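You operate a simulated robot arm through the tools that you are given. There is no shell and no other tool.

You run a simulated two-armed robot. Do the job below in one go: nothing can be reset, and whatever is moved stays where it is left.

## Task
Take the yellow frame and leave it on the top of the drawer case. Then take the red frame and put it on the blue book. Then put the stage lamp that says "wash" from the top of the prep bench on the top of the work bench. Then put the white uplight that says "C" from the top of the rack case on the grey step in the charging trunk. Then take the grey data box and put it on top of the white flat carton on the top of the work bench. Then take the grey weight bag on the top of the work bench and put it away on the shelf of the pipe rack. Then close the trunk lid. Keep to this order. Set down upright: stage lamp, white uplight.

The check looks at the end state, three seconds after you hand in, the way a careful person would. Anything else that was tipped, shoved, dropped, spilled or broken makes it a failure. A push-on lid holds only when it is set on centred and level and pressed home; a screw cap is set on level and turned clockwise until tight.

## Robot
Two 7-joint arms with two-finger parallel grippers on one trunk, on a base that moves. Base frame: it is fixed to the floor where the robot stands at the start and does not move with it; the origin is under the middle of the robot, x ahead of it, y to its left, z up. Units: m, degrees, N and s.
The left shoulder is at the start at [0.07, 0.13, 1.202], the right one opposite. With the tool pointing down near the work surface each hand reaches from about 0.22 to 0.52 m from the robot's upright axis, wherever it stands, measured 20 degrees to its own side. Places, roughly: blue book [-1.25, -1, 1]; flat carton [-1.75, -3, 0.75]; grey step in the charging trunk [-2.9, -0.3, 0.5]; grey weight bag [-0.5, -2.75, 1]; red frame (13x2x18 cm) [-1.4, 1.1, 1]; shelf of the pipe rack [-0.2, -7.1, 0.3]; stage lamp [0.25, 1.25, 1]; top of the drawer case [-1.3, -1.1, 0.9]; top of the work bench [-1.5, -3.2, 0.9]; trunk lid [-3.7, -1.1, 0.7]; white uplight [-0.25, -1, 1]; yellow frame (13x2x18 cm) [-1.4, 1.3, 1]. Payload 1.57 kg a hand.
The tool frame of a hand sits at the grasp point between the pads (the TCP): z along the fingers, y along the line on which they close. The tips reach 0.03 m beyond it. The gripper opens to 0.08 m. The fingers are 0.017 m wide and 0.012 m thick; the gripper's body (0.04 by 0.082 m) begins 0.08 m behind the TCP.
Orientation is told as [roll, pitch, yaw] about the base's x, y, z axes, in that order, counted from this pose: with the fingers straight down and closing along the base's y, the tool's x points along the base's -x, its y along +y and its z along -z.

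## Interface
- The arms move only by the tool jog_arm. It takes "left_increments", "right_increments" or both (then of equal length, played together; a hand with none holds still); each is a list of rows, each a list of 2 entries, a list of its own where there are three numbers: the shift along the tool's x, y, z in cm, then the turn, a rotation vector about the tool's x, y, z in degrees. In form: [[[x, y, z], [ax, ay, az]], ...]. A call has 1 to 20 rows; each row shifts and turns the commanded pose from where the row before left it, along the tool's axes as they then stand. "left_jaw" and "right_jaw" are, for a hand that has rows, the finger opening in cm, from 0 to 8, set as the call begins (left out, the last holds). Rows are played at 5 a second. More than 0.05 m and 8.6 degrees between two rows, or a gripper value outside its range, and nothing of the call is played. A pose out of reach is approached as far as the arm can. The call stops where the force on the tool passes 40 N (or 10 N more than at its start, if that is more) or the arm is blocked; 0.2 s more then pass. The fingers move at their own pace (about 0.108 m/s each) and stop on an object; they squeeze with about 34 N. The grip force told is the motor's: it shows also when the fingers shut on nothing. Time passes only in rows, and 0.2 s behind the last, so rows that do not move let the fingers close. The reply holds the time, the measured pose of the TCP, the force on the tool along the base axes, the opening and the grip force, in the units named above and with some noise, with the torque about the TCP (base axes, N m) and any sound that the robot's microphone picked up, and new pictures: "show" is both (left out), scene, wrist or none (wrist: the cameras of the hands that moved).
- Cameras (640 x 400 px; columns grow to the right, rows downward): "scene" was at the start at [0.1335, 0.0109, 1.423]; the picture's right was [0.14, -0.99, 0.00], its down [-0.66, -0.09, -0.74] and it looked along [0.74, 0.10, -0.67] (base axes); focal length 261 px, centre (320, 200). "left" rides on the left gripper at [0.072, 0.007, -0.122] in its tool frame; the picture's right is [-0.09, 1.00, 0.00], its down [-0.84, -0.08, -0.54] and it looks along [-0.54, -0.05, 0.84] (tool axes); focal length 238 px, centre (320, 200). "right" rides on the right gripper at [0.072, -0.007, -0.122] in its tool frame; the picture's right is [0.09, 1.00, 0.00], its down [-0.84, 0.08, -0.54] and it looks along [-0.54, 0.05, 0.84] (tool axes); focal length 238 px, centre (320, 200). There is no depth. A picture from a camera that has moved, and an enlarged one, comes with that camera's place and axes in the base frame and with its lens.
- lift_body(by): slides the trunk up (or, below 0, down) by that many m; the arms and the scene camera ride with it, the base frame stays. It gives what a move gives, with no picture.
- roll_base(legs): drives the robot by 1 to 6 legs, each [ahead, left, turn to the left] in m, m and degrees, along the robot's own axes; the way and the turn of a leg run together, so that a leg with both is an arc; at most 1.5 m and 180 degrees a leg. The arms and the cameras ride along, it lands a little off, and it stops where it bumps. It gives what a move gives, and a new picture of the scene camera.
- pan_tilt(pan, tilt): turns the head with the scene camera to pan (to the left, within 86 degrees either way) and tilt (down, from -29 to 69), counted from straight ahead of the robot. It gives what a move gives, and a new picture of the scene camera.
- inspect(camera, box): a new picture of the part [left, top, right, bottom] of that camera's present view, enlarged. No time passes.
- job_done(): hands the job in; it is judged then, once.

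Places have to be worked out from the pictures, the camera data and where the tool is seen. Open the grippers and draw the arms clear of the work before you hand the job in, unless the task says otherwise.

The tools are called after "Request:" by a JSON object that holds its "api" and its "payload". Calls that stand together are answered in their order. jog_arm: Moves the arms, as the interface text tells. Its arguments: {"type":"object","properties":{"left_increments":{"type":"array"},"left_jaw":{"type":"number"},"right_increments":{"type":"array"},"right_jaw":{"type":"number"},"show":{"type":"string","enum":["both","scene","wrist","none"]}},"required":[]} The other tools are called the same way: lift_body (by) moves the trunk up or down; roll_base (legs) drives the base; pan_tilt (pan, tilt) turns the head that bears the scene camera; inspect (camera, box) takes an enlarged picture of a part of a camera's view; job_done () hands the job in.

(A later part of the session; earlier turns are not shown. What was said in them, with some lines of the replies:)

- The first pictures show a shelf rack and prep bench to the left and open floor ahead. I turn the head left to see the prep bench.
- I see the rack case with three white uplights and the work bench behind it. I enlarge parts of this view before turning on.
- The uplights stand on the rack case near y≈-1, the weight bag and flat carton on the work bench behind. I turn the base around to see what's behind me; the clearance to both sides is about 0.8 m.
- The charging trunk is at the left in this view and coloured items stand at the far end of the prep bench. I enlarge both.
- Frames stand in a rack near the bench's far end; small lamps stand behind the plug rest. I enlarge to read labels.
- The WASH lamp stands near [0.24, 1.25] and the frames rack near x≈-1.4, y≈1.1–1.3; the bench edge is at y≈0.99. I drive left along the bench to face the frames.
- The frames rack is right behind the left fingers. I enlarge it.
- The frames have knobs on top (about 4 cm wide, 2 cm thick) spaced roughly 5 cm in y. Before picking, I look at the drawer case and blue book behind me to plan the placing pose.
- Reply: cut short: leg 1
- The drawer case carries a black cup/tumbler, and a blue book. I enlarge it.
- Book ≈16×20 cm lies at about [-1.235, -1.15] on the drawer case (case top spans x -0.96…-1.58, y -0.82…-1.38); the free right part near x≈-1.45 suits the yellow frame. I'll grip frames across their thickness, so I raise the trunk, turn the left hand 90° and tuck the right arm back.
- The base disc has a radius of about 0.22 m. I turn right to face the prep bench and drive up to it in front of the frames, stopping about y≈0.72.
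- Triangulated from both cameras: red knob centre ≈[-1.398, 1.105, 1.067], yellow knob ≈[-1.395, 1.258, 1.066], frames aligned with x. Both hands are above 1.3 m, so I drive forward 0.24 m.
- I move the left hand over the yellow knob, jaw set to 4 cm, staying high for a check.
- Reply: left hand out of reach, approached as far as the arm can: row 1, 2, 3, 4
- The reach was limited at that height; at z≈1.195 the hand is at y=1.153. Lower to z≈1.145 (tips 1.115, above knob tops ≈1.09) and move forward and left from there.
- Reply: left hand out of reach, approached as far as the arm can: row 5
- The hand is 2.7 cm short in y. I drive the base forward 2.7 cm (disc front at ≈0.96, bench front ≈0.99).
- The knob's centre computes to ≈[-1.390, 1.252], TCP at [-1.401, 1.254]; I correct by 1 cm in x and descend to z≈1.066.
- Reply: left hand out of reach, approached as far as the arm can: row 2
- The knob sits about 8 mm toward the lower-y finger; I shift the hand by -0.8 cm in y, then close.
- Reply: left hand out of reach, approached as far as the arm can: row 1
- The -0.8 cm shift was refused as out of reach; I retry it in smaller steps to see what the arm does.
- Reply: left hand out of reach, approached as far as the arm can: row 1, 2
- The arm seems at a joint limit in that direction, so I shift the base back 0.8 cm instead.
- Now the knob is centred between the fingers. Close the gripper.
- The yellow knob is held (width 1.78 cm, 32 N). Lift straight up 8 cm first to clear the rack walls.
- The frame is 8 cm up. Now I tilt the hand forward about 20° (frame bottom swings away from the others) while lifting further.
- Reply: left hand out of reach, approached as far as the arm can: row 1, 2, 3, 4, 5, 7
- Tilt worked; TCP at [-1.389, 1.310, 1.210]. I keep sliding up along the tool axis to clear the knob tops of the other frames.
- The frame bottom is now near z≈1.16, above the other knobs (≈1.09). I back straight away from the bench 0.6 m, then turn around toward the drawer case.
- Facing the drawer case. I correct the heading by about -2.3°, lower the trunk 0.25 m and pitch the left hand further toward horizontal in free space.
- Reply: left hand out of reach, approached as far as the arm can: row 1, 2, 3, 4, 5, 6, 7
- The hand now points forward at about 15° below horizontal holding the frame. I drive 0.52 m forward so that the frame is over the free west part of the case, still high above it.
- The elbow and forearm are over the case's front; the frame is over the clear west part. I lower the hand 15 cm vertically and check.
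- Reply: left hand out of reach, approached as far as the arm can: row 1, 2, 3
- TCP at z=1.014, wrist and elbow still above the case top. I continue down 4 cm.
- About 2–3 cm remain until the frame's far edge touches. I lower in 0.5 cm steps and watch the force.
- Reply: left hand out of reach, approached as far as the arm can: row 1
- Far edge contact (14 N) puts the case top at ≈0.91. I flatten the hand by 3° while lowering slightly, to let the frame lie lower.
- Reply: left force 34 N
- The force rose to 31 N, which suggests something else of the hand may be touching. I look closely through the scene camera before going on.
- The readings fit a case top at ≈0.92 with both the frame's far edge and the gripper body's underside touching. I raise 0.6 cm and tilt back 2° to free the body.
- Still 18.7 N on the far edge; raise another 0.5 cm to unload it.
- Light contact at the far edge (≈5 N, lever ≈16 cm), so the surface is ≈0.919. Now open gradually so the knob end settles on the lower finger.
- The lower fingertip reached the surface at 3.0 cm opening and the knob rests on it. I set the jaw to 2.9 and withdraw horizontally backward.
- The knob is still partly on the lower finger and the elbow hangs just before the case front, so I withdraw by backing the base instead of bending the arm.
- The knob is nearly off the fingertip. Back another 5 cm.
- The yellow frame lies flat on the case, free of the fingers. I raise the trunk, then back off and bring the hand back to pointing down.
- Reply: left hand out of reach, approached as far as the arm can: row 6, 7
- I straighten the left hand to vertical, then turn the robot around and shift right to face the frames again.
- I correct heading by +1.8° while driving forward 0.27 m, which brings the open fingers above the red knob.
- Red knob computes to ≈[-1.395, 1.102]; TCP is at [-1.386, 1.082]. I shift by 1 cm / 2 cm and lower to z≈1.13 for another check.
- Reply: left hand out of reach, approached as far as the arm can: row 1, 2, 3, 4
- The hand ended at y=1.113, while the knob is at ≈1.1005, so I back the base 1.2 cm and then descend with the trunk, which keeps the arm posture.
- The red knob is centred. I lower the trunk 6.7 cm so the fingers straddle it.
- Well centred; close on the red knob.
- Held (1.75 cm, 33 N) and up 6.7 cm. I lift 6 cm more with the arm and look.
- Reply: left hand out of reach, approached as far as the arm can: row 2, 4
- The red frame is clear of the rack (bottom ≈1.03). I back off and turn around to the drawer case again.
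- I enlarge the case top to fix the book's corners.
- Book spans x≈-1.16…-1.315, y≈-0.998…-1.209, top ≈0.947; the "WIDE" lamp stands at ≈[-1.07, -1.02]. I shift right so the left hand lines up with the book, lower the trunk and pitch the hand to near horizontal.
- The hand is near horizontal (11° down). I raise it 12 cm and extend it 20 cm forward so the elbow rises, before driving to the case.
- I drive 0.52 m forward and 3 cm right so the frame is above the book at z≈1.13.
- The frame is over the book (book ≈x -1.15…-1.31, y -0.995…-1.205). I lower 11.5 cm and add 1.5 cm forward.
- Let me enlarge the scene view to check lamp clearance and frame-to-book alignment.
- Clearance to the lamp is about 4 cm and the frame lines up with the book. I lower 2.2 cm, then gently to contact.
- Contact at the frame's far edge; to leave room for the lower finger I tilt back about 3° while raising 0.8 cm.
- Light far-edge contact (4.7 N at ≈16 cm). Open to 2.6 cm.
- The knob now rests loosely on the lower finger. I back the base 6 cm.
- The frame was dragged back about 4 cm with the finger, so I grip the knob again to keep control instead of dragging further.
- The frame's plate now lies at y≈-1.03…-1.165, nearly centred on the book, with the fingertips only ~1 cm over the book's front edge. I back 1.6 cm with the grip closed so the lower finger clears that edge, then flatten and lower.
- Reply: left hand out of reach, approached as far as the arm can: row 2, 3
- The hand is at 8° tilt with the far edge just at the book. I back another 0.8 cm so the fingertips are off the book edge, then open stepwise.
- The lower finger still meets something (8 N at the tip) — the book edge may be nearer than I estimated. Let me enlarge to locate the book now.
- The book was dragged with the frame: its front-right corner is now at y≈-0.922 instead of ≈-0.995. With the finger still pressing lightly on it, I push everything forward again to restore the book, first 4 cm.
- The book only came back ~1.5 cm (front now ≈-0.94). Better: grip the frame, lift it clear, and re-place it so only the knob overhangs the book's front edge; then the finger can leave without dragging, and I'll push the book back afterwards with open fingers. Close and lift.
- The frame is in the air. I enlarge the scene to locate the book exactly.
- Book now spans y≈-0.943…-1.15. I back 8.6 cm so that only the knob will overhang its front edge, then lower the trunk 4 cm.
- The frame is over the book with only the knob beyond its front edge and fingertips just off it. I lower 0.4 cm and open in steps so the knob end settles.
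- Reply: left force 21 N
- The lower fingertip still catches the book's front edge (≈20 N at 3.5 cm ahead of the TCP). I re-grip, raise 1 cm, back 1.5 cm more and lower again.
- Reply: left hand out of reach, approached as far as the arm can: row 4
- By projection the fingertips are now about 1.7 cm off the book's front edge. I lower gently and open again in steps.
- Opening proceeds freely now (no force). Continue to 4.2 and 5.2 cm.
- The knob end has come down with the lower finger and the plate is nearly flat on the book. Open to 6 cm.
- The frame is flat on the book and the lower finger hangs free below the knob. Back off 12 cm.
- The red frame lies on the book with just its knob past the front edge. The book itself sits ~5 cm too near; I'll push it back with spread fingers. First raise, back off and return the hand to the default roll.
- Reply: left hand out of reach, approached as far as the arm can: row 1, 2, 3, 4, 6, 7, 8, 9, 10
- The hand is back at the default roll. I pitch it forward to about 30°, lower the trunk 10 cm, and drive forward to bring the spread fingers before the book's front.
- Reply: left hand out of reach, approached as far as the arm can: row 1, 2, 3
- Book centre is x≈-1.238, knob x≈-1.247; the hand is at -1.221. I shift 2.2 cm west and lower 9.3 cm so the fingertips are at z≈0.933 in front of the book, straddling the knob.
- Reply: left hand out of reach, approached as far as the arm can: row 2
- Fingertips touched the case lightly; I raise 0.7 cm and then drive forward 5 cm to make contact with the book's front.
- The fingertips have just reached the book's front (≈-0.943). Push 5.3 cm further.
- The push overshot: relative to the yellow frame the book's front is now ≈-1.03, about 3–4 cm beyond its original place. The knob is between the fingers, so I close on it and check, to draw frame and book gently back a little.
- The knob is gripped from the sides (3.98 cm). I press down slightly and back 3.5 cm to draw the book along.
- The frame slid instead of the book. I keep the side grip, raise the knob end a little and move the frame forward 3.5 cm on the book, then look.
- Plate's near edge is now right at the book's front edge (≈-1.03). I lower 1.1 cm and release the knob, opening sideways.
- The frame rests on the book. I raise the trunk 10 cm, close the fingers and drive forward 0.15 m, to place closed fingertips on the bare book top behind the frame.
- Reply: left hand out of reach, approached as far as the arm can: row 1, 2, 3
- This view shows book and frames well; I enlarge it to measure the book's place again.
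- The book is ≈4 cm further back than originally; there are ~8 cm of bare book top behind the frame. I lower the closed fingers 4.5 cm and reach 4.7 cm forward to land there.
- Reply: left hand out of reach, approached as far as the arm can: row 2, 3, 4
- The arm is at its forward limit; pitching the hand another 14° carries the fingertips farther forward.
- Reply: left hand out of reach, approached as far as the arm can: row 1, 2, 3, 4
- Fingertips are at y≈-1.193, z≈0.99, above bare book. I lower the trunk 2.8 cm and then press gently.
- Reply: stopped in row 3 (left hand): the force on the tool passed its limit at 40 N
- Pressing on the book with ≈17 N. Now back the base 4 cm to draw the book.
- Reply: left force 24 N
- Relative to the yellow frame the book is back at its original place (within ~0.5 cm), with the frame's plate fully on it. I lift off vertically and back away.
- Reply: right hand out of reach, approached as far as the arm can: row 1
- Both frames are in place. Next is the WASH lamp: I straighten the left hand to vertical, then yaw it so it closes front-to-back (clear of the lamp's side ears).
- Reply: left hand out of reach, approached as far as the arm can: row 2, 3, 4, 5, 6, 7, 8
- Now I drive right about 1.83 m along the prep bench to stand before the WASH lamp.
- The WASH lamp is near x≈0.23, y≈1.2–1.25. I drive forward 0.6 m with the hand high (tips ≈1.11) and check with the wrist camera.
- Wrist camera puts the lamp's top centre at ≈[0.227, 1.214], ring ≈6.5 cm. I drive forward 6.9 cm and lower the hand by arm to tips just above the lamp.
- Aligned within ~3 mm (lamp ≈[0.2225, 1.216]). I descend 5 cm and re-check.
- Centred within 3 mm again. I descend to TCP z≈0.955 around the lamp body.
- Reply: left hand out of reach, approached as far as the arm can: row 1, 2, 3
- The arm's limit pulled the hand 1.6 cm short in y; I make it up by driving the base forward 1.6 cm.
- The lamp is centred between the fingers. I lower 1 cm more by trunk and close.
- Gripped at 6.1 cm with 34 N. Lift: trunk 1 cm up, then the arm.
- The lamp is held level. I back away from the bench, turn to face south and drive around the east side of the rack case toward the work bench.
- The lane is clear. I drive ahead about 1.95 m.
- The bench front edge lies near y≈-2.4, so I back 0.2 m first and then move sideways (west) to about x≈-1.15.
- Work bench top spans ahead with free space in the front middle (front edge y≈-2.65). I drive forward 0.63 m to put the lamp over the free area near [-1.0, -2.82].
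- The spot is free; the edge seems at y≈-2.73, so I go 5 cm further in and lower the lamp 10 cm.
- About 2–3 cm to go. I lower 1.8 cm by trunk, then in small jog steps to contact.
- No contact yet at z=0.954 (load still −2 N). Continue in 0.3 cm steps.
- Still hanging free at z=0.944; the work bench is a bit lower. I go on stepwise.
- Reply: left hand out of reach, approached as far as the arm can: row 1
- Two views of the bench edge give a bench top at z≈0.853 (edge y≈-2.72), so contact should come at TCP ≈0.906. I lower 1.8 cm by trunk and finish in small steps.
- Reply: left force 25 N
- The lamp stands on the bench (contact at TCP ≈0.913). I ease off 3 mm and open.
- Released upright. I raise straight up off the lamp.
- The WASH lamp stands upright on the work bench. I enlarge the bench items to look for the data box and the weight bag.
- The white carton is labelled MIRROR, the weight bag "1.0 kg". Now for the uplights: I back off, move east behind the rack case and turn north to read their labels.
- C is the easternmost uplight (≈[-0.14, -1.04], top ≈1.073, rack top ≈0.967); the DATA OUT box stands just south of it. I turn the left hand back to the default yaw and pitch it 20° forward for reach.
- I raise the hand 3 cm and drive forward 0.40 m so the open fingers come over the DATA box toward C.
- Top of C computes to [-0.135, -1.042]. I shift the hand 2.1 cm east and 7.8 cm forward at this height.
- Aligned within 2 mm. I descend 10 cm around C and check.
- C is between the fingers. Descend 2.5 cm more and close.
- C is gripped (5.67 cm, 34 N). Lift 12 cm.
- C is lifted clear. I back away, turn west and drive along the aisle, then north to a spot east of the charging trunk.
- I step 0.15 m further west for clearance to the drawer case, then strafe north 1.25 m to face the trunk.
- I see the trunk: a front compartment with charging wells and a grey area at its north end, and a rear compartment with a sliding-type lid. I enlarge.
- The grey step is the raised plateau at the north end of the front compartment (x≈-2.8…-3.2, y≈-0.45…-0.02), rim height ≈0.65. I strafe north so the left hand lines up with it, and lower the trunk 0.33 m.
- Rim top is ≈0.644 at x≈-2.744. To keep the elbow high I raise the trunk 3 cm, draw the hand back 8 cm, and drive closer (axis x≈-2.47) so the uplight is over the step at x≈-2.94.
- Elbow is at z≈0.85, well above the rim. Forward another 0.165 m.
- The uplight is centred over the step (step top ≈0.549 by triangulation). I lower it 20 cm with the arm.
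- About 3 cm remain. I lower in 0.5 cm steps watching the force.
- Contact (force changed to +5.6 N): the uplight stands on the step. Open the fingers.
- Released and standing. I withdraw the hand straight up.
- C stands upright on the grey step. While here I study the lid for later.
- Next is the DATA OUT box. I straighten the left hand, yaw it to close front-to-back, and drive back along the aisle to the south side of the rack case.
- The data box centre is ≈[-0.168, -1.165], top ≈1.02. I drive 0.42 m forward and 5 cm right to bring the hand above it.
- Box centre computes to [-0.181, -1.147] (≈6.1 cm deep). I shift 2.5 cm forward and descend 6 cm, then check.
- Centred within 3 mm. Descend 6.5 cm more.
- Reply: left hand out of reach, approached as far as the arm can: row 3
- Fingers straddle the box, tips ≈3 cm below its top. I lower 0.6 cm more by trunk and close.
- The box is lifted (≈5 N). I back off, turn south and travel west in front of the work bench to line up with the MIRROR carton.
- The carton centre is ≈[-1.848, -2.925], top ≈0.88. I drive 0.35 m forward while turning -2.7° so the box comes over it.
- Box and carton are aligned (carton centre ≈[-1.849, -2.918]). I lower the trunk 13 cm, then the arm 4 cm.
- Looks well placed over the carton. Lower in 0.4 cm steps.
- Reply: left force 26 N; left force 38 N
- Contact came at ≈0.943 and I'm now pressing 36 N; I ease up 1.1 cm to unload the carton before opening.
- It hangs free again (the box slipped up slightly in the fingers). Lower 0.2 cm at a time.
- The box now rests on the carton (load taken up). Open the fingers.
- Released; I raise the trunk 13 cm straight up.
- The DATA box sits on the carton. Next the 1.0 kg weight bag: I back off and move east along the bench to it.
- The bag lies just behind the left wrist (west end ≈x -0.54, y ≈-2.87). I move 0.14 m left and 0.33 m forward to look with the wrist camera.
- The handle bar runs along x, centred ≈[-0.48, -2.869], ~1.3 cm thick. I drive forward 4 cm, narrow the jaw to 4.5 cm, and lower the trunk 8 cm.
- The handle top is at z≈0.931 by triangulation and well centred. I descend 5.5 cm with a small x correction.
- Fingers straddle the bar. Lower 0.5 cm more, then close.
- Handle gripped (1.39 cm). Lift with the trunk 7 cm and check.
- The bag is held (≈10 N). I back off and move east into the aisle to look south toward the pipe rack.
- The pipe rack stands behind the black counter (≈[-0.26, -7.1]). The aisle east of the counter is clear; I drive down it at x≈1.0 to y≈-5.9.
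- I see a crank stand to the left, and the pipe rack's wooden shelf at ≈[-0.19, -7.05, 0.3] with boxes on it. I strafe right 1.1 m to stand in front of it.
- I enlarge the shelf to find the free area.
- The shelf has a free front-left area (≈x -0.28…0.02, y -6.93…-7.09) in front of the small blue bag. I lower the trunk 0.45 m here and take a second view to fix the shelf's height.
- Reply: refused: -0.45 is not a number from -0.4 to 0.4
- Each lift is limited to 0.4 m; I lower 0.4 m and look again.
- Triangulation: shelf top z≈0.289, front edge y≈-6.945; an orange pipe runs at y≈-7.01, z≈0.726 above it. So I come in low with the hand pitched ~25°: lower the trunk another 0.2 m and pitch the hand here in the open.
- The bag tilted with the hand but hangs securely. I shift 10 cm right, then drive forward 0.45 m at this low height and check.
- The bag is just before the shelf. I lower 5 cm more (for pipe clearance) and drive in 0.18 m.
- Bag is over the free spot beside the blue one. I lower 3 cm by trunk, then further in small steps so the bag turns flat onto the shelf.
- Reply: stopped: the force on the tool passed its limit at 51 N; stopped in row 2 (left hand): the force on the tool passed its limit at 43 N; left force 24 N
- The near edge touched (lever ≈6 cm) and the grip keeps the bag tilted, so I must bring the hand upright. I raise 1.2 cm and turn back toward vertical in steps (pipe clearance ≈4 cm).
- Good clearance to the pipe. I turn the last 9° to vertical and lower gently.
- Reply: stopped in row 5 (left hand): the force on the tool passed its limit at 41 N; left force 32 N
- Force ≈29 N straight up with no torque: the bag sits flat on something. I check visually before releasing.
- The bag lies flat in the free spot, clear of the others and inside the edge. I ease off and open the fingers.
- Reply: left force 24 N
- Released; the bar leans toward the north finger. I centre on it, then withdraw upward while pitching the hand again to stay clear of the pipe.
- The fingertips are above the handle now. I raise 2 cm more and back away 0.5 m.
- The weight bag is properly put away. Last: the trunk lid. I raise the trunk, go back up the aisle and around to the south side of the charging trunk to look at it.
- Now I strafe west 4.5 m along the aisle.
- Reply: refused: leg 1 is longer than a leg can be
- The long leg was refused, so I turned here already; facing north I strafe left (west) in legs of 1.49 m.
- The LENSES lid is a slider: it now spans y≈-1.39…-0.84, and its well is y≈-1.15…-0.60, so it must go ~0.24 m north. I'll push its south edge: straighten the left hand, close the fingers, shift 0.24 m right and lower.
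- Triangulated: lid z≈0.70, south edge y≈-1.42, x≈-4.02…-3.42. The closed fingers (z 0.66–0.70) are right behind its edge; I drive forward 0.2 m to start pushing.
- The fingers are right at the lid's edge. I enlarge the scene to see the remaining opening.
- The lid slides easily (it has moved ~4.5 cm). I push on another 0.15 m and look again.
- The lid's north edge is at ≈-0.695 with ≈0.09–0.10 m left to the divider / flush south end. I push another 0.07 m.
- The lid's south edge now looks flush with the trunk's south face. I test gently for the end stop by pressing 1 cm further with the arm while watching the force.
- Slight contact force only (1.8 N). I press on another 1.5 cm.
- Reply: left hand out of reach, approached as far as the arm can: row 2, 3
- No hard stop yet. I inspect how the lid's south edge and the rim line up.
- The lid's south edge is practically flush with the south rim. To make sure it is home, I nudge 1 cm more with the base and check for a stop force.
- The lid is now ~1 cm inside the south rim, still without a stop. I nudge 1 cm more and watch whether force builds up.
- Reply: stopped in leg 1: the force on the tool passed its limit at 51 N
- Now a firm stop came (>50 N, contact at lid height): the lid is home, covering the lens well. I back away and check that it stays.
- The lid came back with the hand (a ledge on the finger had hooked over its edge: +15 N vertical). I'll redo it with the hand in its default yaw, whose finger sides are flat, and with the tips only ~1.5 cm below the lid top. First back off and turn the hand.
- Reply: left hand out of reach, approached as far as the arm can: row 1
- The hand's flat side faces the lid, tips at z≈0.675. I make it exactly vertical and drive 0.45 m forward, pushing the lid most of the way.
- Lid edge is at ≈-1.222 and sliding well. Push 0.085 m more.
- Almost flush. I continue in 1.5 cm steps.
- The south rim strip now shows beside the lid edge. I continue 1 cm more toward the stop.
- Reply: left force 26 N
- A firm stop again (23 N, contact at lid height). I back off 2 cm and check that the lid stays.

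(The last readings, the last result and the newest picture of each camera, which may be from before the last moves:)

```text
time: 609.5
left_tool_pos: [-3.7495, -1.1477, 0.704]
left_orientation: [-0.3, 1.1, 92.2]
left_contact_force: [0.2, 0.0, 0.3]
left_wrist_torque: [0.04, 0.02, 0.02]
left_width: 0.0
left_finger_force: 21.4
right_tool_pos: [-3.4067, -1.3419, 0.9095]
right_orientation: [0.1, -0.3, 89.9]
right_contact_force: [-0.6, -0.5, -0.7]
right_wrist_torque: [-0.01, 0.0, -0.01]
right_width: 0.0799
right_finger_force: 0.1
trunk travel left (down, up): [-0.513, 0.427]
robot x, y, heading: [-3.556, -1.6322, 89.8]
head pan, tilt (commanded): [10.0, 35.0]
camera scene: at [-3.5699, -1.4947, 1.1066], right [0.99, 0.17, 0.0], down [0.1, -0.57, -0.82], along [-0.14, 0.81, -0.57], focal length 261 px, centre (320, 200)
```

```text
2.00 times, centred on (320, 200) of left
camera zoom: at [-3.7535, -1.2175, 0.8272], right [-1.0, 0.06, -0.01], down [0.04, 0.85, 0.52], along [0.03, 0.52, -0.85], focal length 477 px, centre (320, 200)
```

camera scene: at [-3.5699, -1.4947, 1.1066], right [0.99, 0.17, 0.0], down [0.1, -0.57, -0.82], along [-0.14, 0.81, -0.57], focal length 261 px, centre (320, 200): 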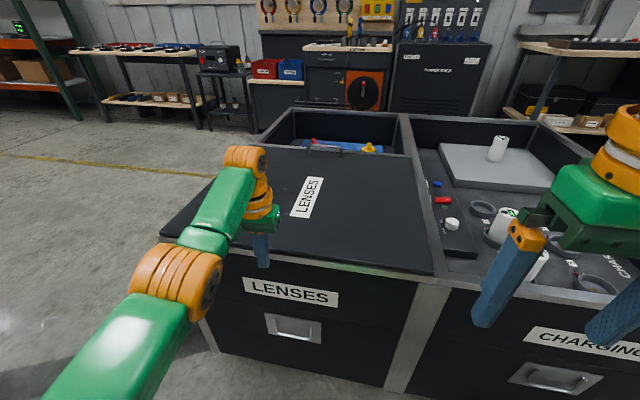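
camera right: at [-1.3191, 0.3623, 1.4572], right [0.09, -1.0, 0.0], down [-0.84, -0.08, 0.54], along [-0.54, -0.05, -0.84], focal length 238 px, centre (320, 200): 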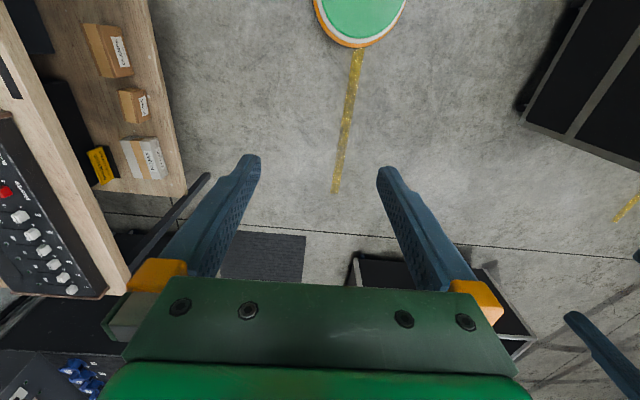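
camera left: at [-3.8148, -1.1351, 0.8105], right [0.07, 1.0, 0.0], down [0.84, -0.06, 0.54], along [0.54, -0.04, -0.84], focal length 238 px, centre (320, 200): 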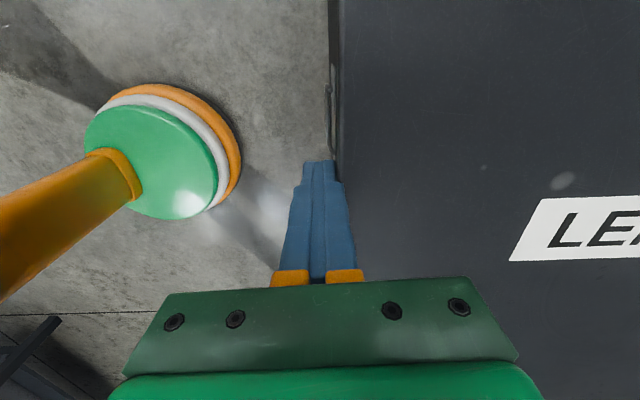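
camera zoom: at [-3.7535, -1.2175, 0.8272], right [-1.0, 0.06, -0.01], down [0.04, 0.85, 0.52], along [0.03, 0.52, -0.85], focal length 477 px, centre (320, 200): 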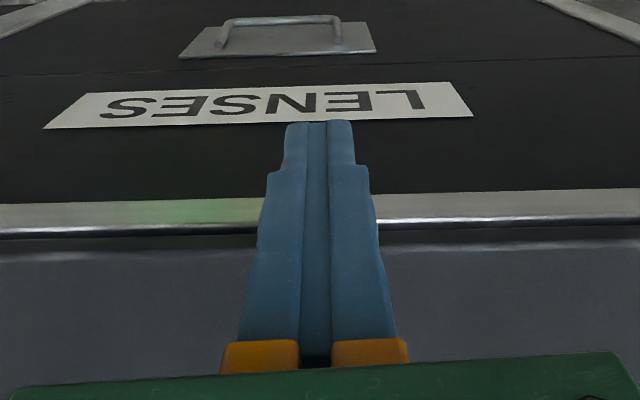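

The lid stayed put and the finger is free. I back another 0.1 m and verify again before leaving.

Request:
{"api": "roll_base", "payload": {"legs": [[-0.1, 0, 0]]}}

Request:
{"api": "roll_base", "payload": {"legs": [[-0.3, 0, 0]]}}

Request:
{"api": "lift_body", "payload": {"by": 0.4}}

Request:
{"api": "pan_tilt", "payload": {"pan": 0, "tilt": 35}}

Request:
{"api": "inspect", "payload": {"camera": "scene", "box": [180, 110, 500, 310]}}

```text
time: 610.7
left_tool_pos: [-3.7501, -1.2489, 0.7045]
left_orientation: [-0.2, 1.3, 92.0]
left_contact_force: [-0.7, -0.1, 0.8]
left_wrist_torque: [0.01, -0.04, -0.01]
left_width: 0.0
left_finger_force: 21.2
right_tool_pos: [-3.4067, -1.4446, 0.9106]
right_orientation: [0.0, -0.4, 89.8]
right_contact_force: [-0.5, -1.1, -0.4]
right_wrist_torque: [0.02, -0.03, 0.0]
right_width: 0.0798
right_finger_force: 0.0
trunk travel left (down, up): [-0.513, 0.427]
robot x, y, heading: [-3.5553, -1.7286, 89.9]
head pan, tilt (commanded): [10.0, 35.0]
camera scene: at [-3.5701, -1.5961, 1.1067], right [0.99, 0.17, 0.0], down [0.1, -0.57, -0.82], along [-0.14, 0.81, -0.57], focal length 261 px, centre (320, 200)
```

scene: 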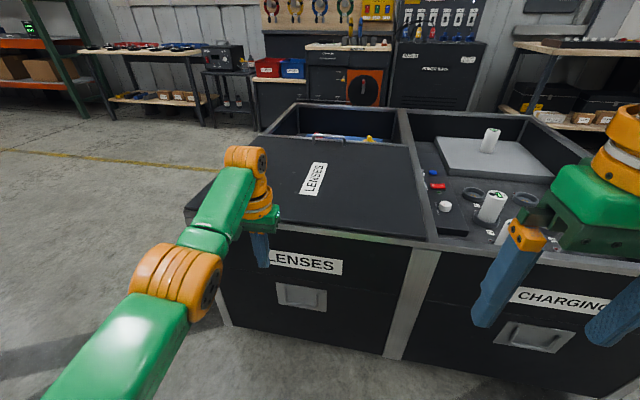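

```text
time: 612.7
left_tool_pos: [-3.7491, -1.5457, 0.705]
left_orientation: [-0.3, 1.2, 91.9]
left_contact_force: [-0.5, 0.3, 0.0]
left_wrist_torque: [0.03, 0.01, -0.02]
left_width: 0.0
left_finger_force: 21.4
right_tool_pos: [-3.4057, -1.7407, 0.91]
right_orientation: [-0.1, -0.5, 89.8]
right_contact_force: [0.2, 0.1, 0.2]
right_wrist_torque: [0.0, 0.03, 0.02]
right_width: 0.0799
right_finger_force: 0.1
trunk travel left (down, up): [-0.513, 0.427]
robot x, y, heading: [-3.558, -2.0294, 89.8]
head pan, tilt (commanded): [10.0, 35.0]
camera scene: at [-3.5711, -1.8926, 1.1067], right [0.99, 0.17, 0.0], down [0.1, -0.57, -0.82], along [-0.14, 0.81, -0.57], focal length 261 px, centre (320, 200)
```

scene: 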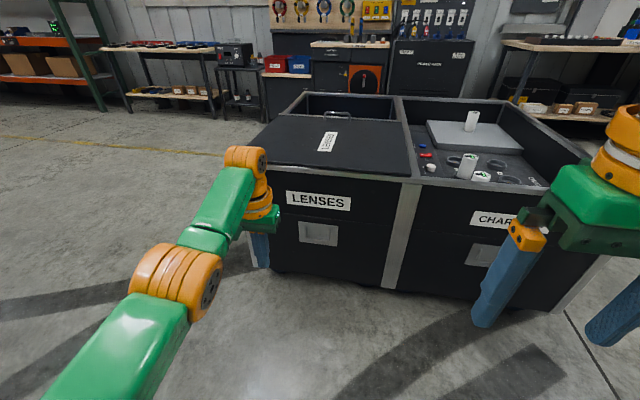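

```text
time: 616.5
left_tool_pos: [-3.749, -1.5452, 1.1038]
left_orientation: [-0.2, 1.2, 91.8]
left_contact_force: [0.1, 1.0, 0.1]
left_wrist_torque: [0.01, 0.01, -0.01]
left_width: 0.0
left_finger_force: 21.4
right_tool_pos: [-3.4072, -1.7413, 1.3092]
right_orientation: [0.0, -0.3, 89.7]
right_contact_force: [0.3, -0.5, 0.5]
right_wrist_torque: [0.0, -0.03, 0.0]
right_width: 0.08
right_finger_force: 0.0
trunk travel left (down, up): [-0.913, 0.027]
robot x, y, heading: [-3.5584, -2.0298, 89.7]
head pan, tilt (commanded): [10.0, 35.0]
```

```text
time: 617.3
left_tool_pos: [-3.7495, -1.545, 1.1033]
left_orientation: [-0.2, 1.1, 91.9]
left_contact_force: [0.7, 0.4, -1.4]
left_wrist_torque: [0.01, -0.02, -0.01]
left_width: 0.0001
left_finger_force: 21.5
right_tool_pos: [-3.4072, -1.7421, 1.3101]
right_orientation: [-0.1, -0.4, 89.7]
right_contact_force: [-0.1, -0.5, 0.0]
right_wrist_torque: [0.0, 0.03, 0.01]
right_width: 0.08
right_finger_force: 0.0
trunk travel left (down, up): [-0.913, 0.027]
robot x, y, heading: [-3.5544, -2.0281, 89.8]
head pan, tilt (commanded): [0.0, 35.0]
camera scene: at [-3.5558, -1.8912, 1.5067], right [1.0, -0.01, 0.0], down [0.0, -0.57, -0.82], along [0.0, 0.82, -0.57], focal length 261 px, centre (320, 200)
```

scene: 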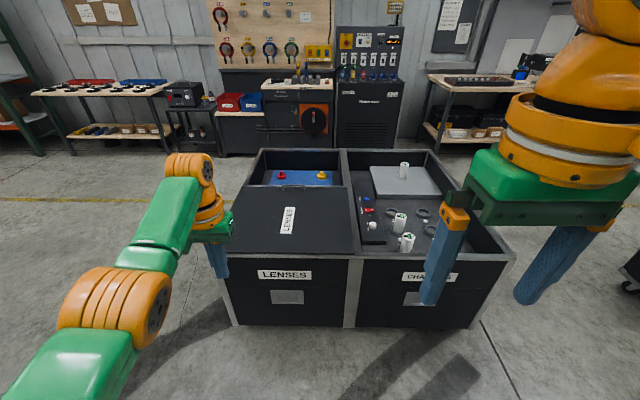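

```text
2.00 times, centred on (340, 210) of scene
camera zoom: at [-3.5558, -1.8912, 1.5067], right [1.0, -0.01, 0.0], down [0.0, -0.57, -0.82], along [0.0, 0.82, -0.57], focal length 522 px, centre (280, 180)
```

zoom: 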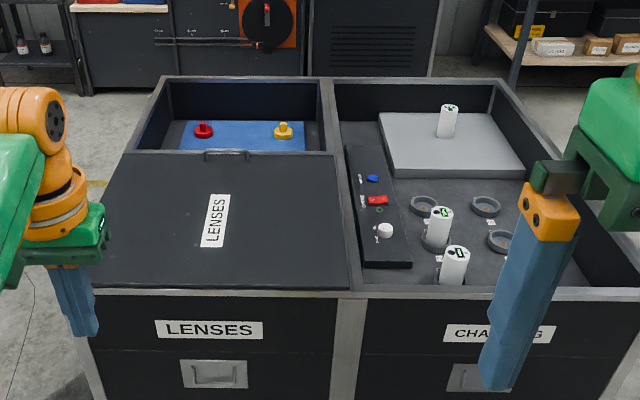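

The lid is closed and stays home; the uplight C is undisturbed. I open the left gripper, and drive up between the cases to give the drawer case and prep bench a last visual check.

Request:
{"api": "jog_arm", "payload": {"left_increments": [[[0, 0, 0], [0, 0, 0]], [[0, 0, 0], [0, 0, 0]]], "left_jaw": 8, "show": "none"}}

Request:
{"api": "roll_base", "payload": {"legs": [[0, -1.4, 0], [1.0, 0, 0], [0.95, 0, 0]]}}

Request:
{"api": "pan_tilt", "payload": {"pan": -45, "tilt": 25}}

```text
time: 617.9
left_tool_pos: [-3.7493, -1.5449, 1.1046]
left_orientation: [-0.2, 1.2, 91.9]
left_contact_force: [0.9, -0.3, 0.3]
left_wrist_torque: [0.03, -0.01, 0.03]
left_width: 0.0801
left_finger_force: 0.1
right_tool_pos: [-3.4069, -1.7396, 1.3111]
right_orientation: [-0.1, -0.4, 89.7]
right_contact_force: [-0.7, 0.2, 0.9]
right_wrist_torque: [-0.01, -0.01, -0.03]
right_width: 0.0801
right_finger_force: 0.1
trunk travel left (down, up): [-0.913, 0.027]
robot x, y, heading: [-3.5563, -2.0314, 89.9]
head pan, tilt (commanded): [0.0, 35.0]
```

```text
time: 634.2
left_tool_pos: [-2.3086, 0.3734, 1.1043]
left_orientation: [-0.3, 1.1, 91.7]
left_contact_force: [-0.4, 0.0, 0.0]
left_wrist_torque: [0.01, -0.01, 0.01]
left_width: 0.0797
left_finger_force: 0.0
right_tool_pos: [-1.9663, 0.1761, 1.3097]
right_orientation: [-0.1, -0.4, 89.5]
right_contact_force: [-1.0, 0.0, -0.1]
right_wrist_torque: [0.03, 0.04, 0.02]
right_width: 0.0799
right_finger_force: 0.0
trunk travel left (down, up): [-0.913, 0.027]
robot x, y, heading: [-2.1174, -0.1062, 89.3]
head pan, tilt (commanded): [0.0, 35.0]
camera scene: at [-2.1157, 0.026, 1.5069], right [1.0, -0.01, 0.0], down [-0.01, -0.57, -0.82], along [0.01, 0.82, -0.57], focal length 261 px, centre (320, 200)
```

scene: 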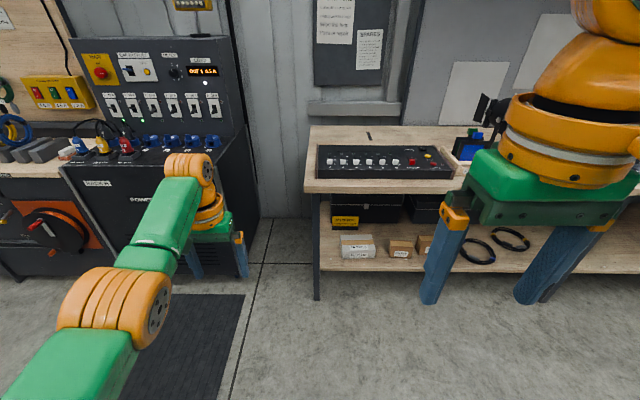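

```text
time: 635.3
left_tool_pos: [-2.3081, 0.3752, 1.1041]
left_orientation: [-0.2, 1.1, 91.7]
left_contact_force: [0.1, 0.4, -0.3]
left_wrist_torque: [0.0, 0.0, -0.01]
left_width: 0.0798
left_finger_force: 0.0
right_tool_pos: [-1.9666, 0.1779, 1.3102]
right_orientation: [0.0, -0.5, 89.5]
right_contact_force: [-0.5, -0.3, -0.7]
right_wrist_torque: [0.01, -0.02, 0.0]
right_width: 0.0798
right_finger_force: 0.0
trunk travel left (down, up): [-0.913, 0.027]
robot x, y, heading: [-2.1185, -0.1109, 89.5]
head pan, tilt (commanded): [-45.0, 25.0]
camera scene: at [-2.0509, 0.0039, 1.5225], right [0.7, -0.71, 0.0], down [-0.3, -0.3, -0.91], along [0.65, 0.64, -0.42], focal length 261 px, centre (320, 200)
```

scene: 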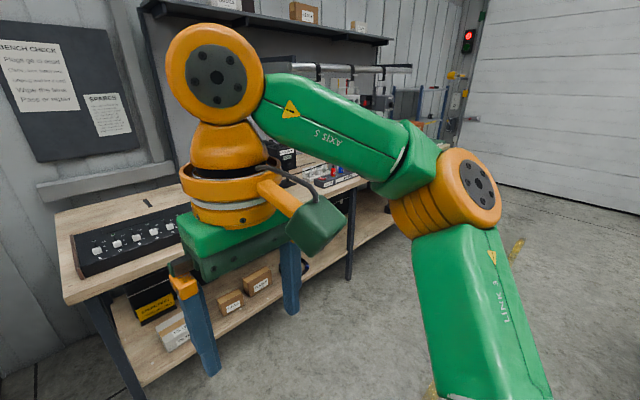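

The right arm blocks the view; I turn the base to face east and look left and right.

Request:
{"api": "roll_base", "payload": {"legs": [[0, 0.25, -90]]}}

Request:
{"api": "pan_tilt", "payload": {"pan": 0, "tilt": 15}}

Request:
{"api": "inspect", "payload": {"camera": "scene", "box": [160, 90, 360, 230]}}

Request:
{"api": "inspect", "payload": {"camera": "scene", "box": [340, 130, 540, 270]}}

```text
time: 639.4
left_tool_pos: [-1.8019, 0.2579, 1.1048]
left_orientation: [-0.1, 1.2, 4.1]
left_contact_force: [0.7, 0.0, -0.8]
left_wrist_torque: [0.04, 0.01, 0.0]
left_width: 0.0799
left_finger_force: 0.1
right_tool_pos: [-1.9849, -0.0921, 1.3112]
right_orientation: [0.0, -0.4, 1.7]
right_contact_force: [0.2, -0.6, -0.2]
right_wrist_torque: [-0.02, -0.03, 0.0]
right_width: 0.08
right_finger_force: 0.0
trunk travel left (down, up): [-0.913, 0.027]
robot x, y, heading: [-2.2797, 0.0489, 1.9]
head pan, tilt (commanded): [-45.0, 25.0]
cut short: leg 1
camera scene: at [-2.1611, -0.0145, 1.5225], right [-0.69, -0.73, 0.0], down [-0.31, 0.29, -0.91], along [0.66, -0.62, -0.42], focal length 261 px, centre (320, 200)
```

scene: 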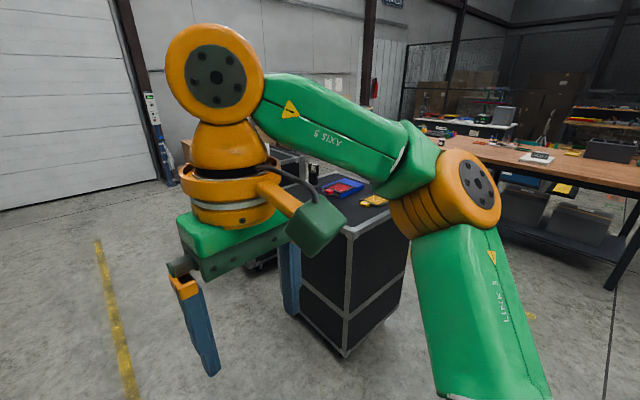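

```text
time: 640.5
left_tool_pos: [-1.8023, 0.2583, 1.1045]
left_orientation: [-0.2, 1.2, 4.0]
left_contact_force: [-0.1, -0.2, 0.4]
left_wrist_torque: [0.05, -0.03, 0.01]
left_width: 0.0803
left_finger_force: 0.1
right_tool_pos: [-1.9849, -0.0917, 1.3101]
right_orientation: [0.0, -0.3, 1.7]
right_contact_force: [0.1, -0.6, 0.4]
right_wrist_torque: [0.02, 0.06, 0.02]
right_width: 0.08
right_finger_force: 0.0
trunk travel left (down, up): [-0.913, 0.027]
robot x, y, heading: [-2.279, 0.0467, 1.7]
head pan, tilt (commanded): [0.0, 15.0]
camera scene: at [-2.1349, 0.0514, 1.5387], right [0.03, -1.0, 0.0], down [-0.26, -0.01, -0.97], along [0.97, 0.03, -0.26], focal length 261 px, centre (320, 200)
```

scene: 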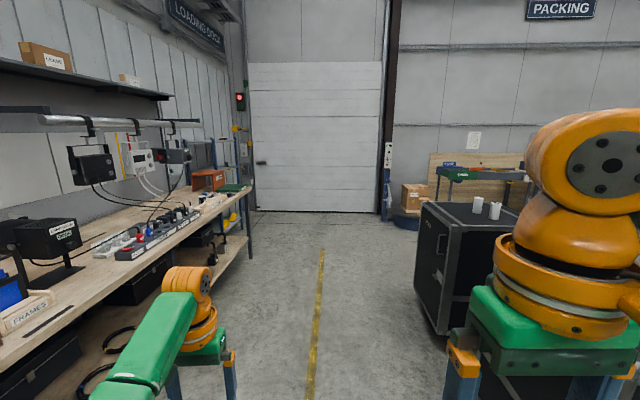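

```text
2.86 times, centred on (260, 160) of scene
camera zoom: at [-2.1349, 0.0514, 1.5387], right [0.03, -1.0, 0.0], down [-0.26, -0.01, -0.97], along [0.97, 0.03, -0.26], focal length 746 px, centre (491, 314)
```

zoom: 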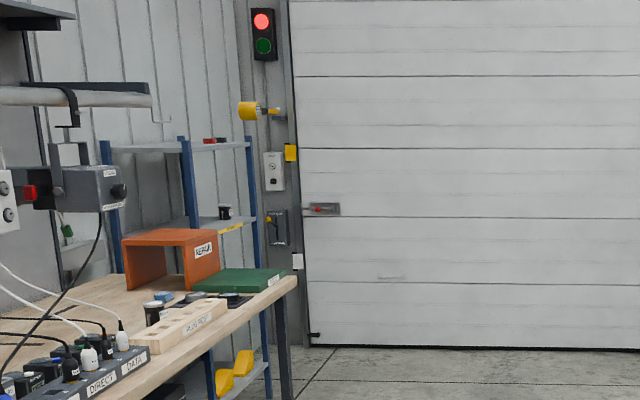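

```text
2.86 times, centred on (440, 200) of scene
camera zoom: at [-2.1349, 0.0514, 1.5387], right [0.03, -1.0, 0.0], down [-0.26, -0.01, -0.97], along [0.97, 0.03, -0.26], focal length 746 px, centre (-23, 200)
```

zoom: 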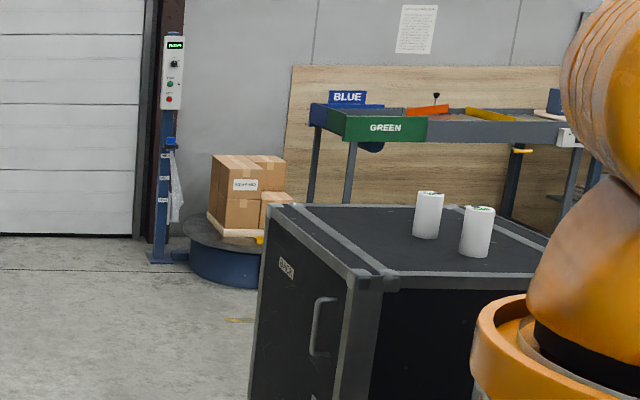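

On the prep bench the BEAM lamp, plug rest and frames rack stand undisturbed, and uplights D and E are upright on the rack case. Every step is done in order, both grippers are open and the arms are clear of everything, so I hand in.

Request:
{"api": "job_done", "payload": {}}

```text
The job is handed in.
```

I did all seven steps in the order you gave and handed the job in. I don't have the check's result.

- **Yellow frame:** it lies flat on the drawer case.
- **Red frame:** it lies on the blue book, with its knob sticking out past the book's front edge. While placing the frame I dragged the book about 7 cm, then moved it back. By camera it is within about 1 cm of its original place.
- **"Wash" lamp:** it stands upright on the front middle of the work bench.
- **Uplight "C":** it stands upright on the grey step in the charging trunk.
- **Data box:** the grey box marked "DATA OUT" sits on the white flat carton, labelled "MIRROR". I pressed on the carton with about 36 N for a moment before releasing the box, and saw no damage.
- **Weight bag:** the 1.0 kg bag lies flat on the pipe rack shelf, in front of the small blue bag.
- **Trunk lid:** I took this to be the sliding lid marked "LENSES". On the first try it came back with the hand. The second time it went to a firm stop, flush with the south rim, and stayed there when I backed away. The lid covers only half of that compartment, so the half with the blue foam stays open.

At the end I looked over the prep bench and the rack case and saw nothing disturbed. I left both grippers open and the arms clear.
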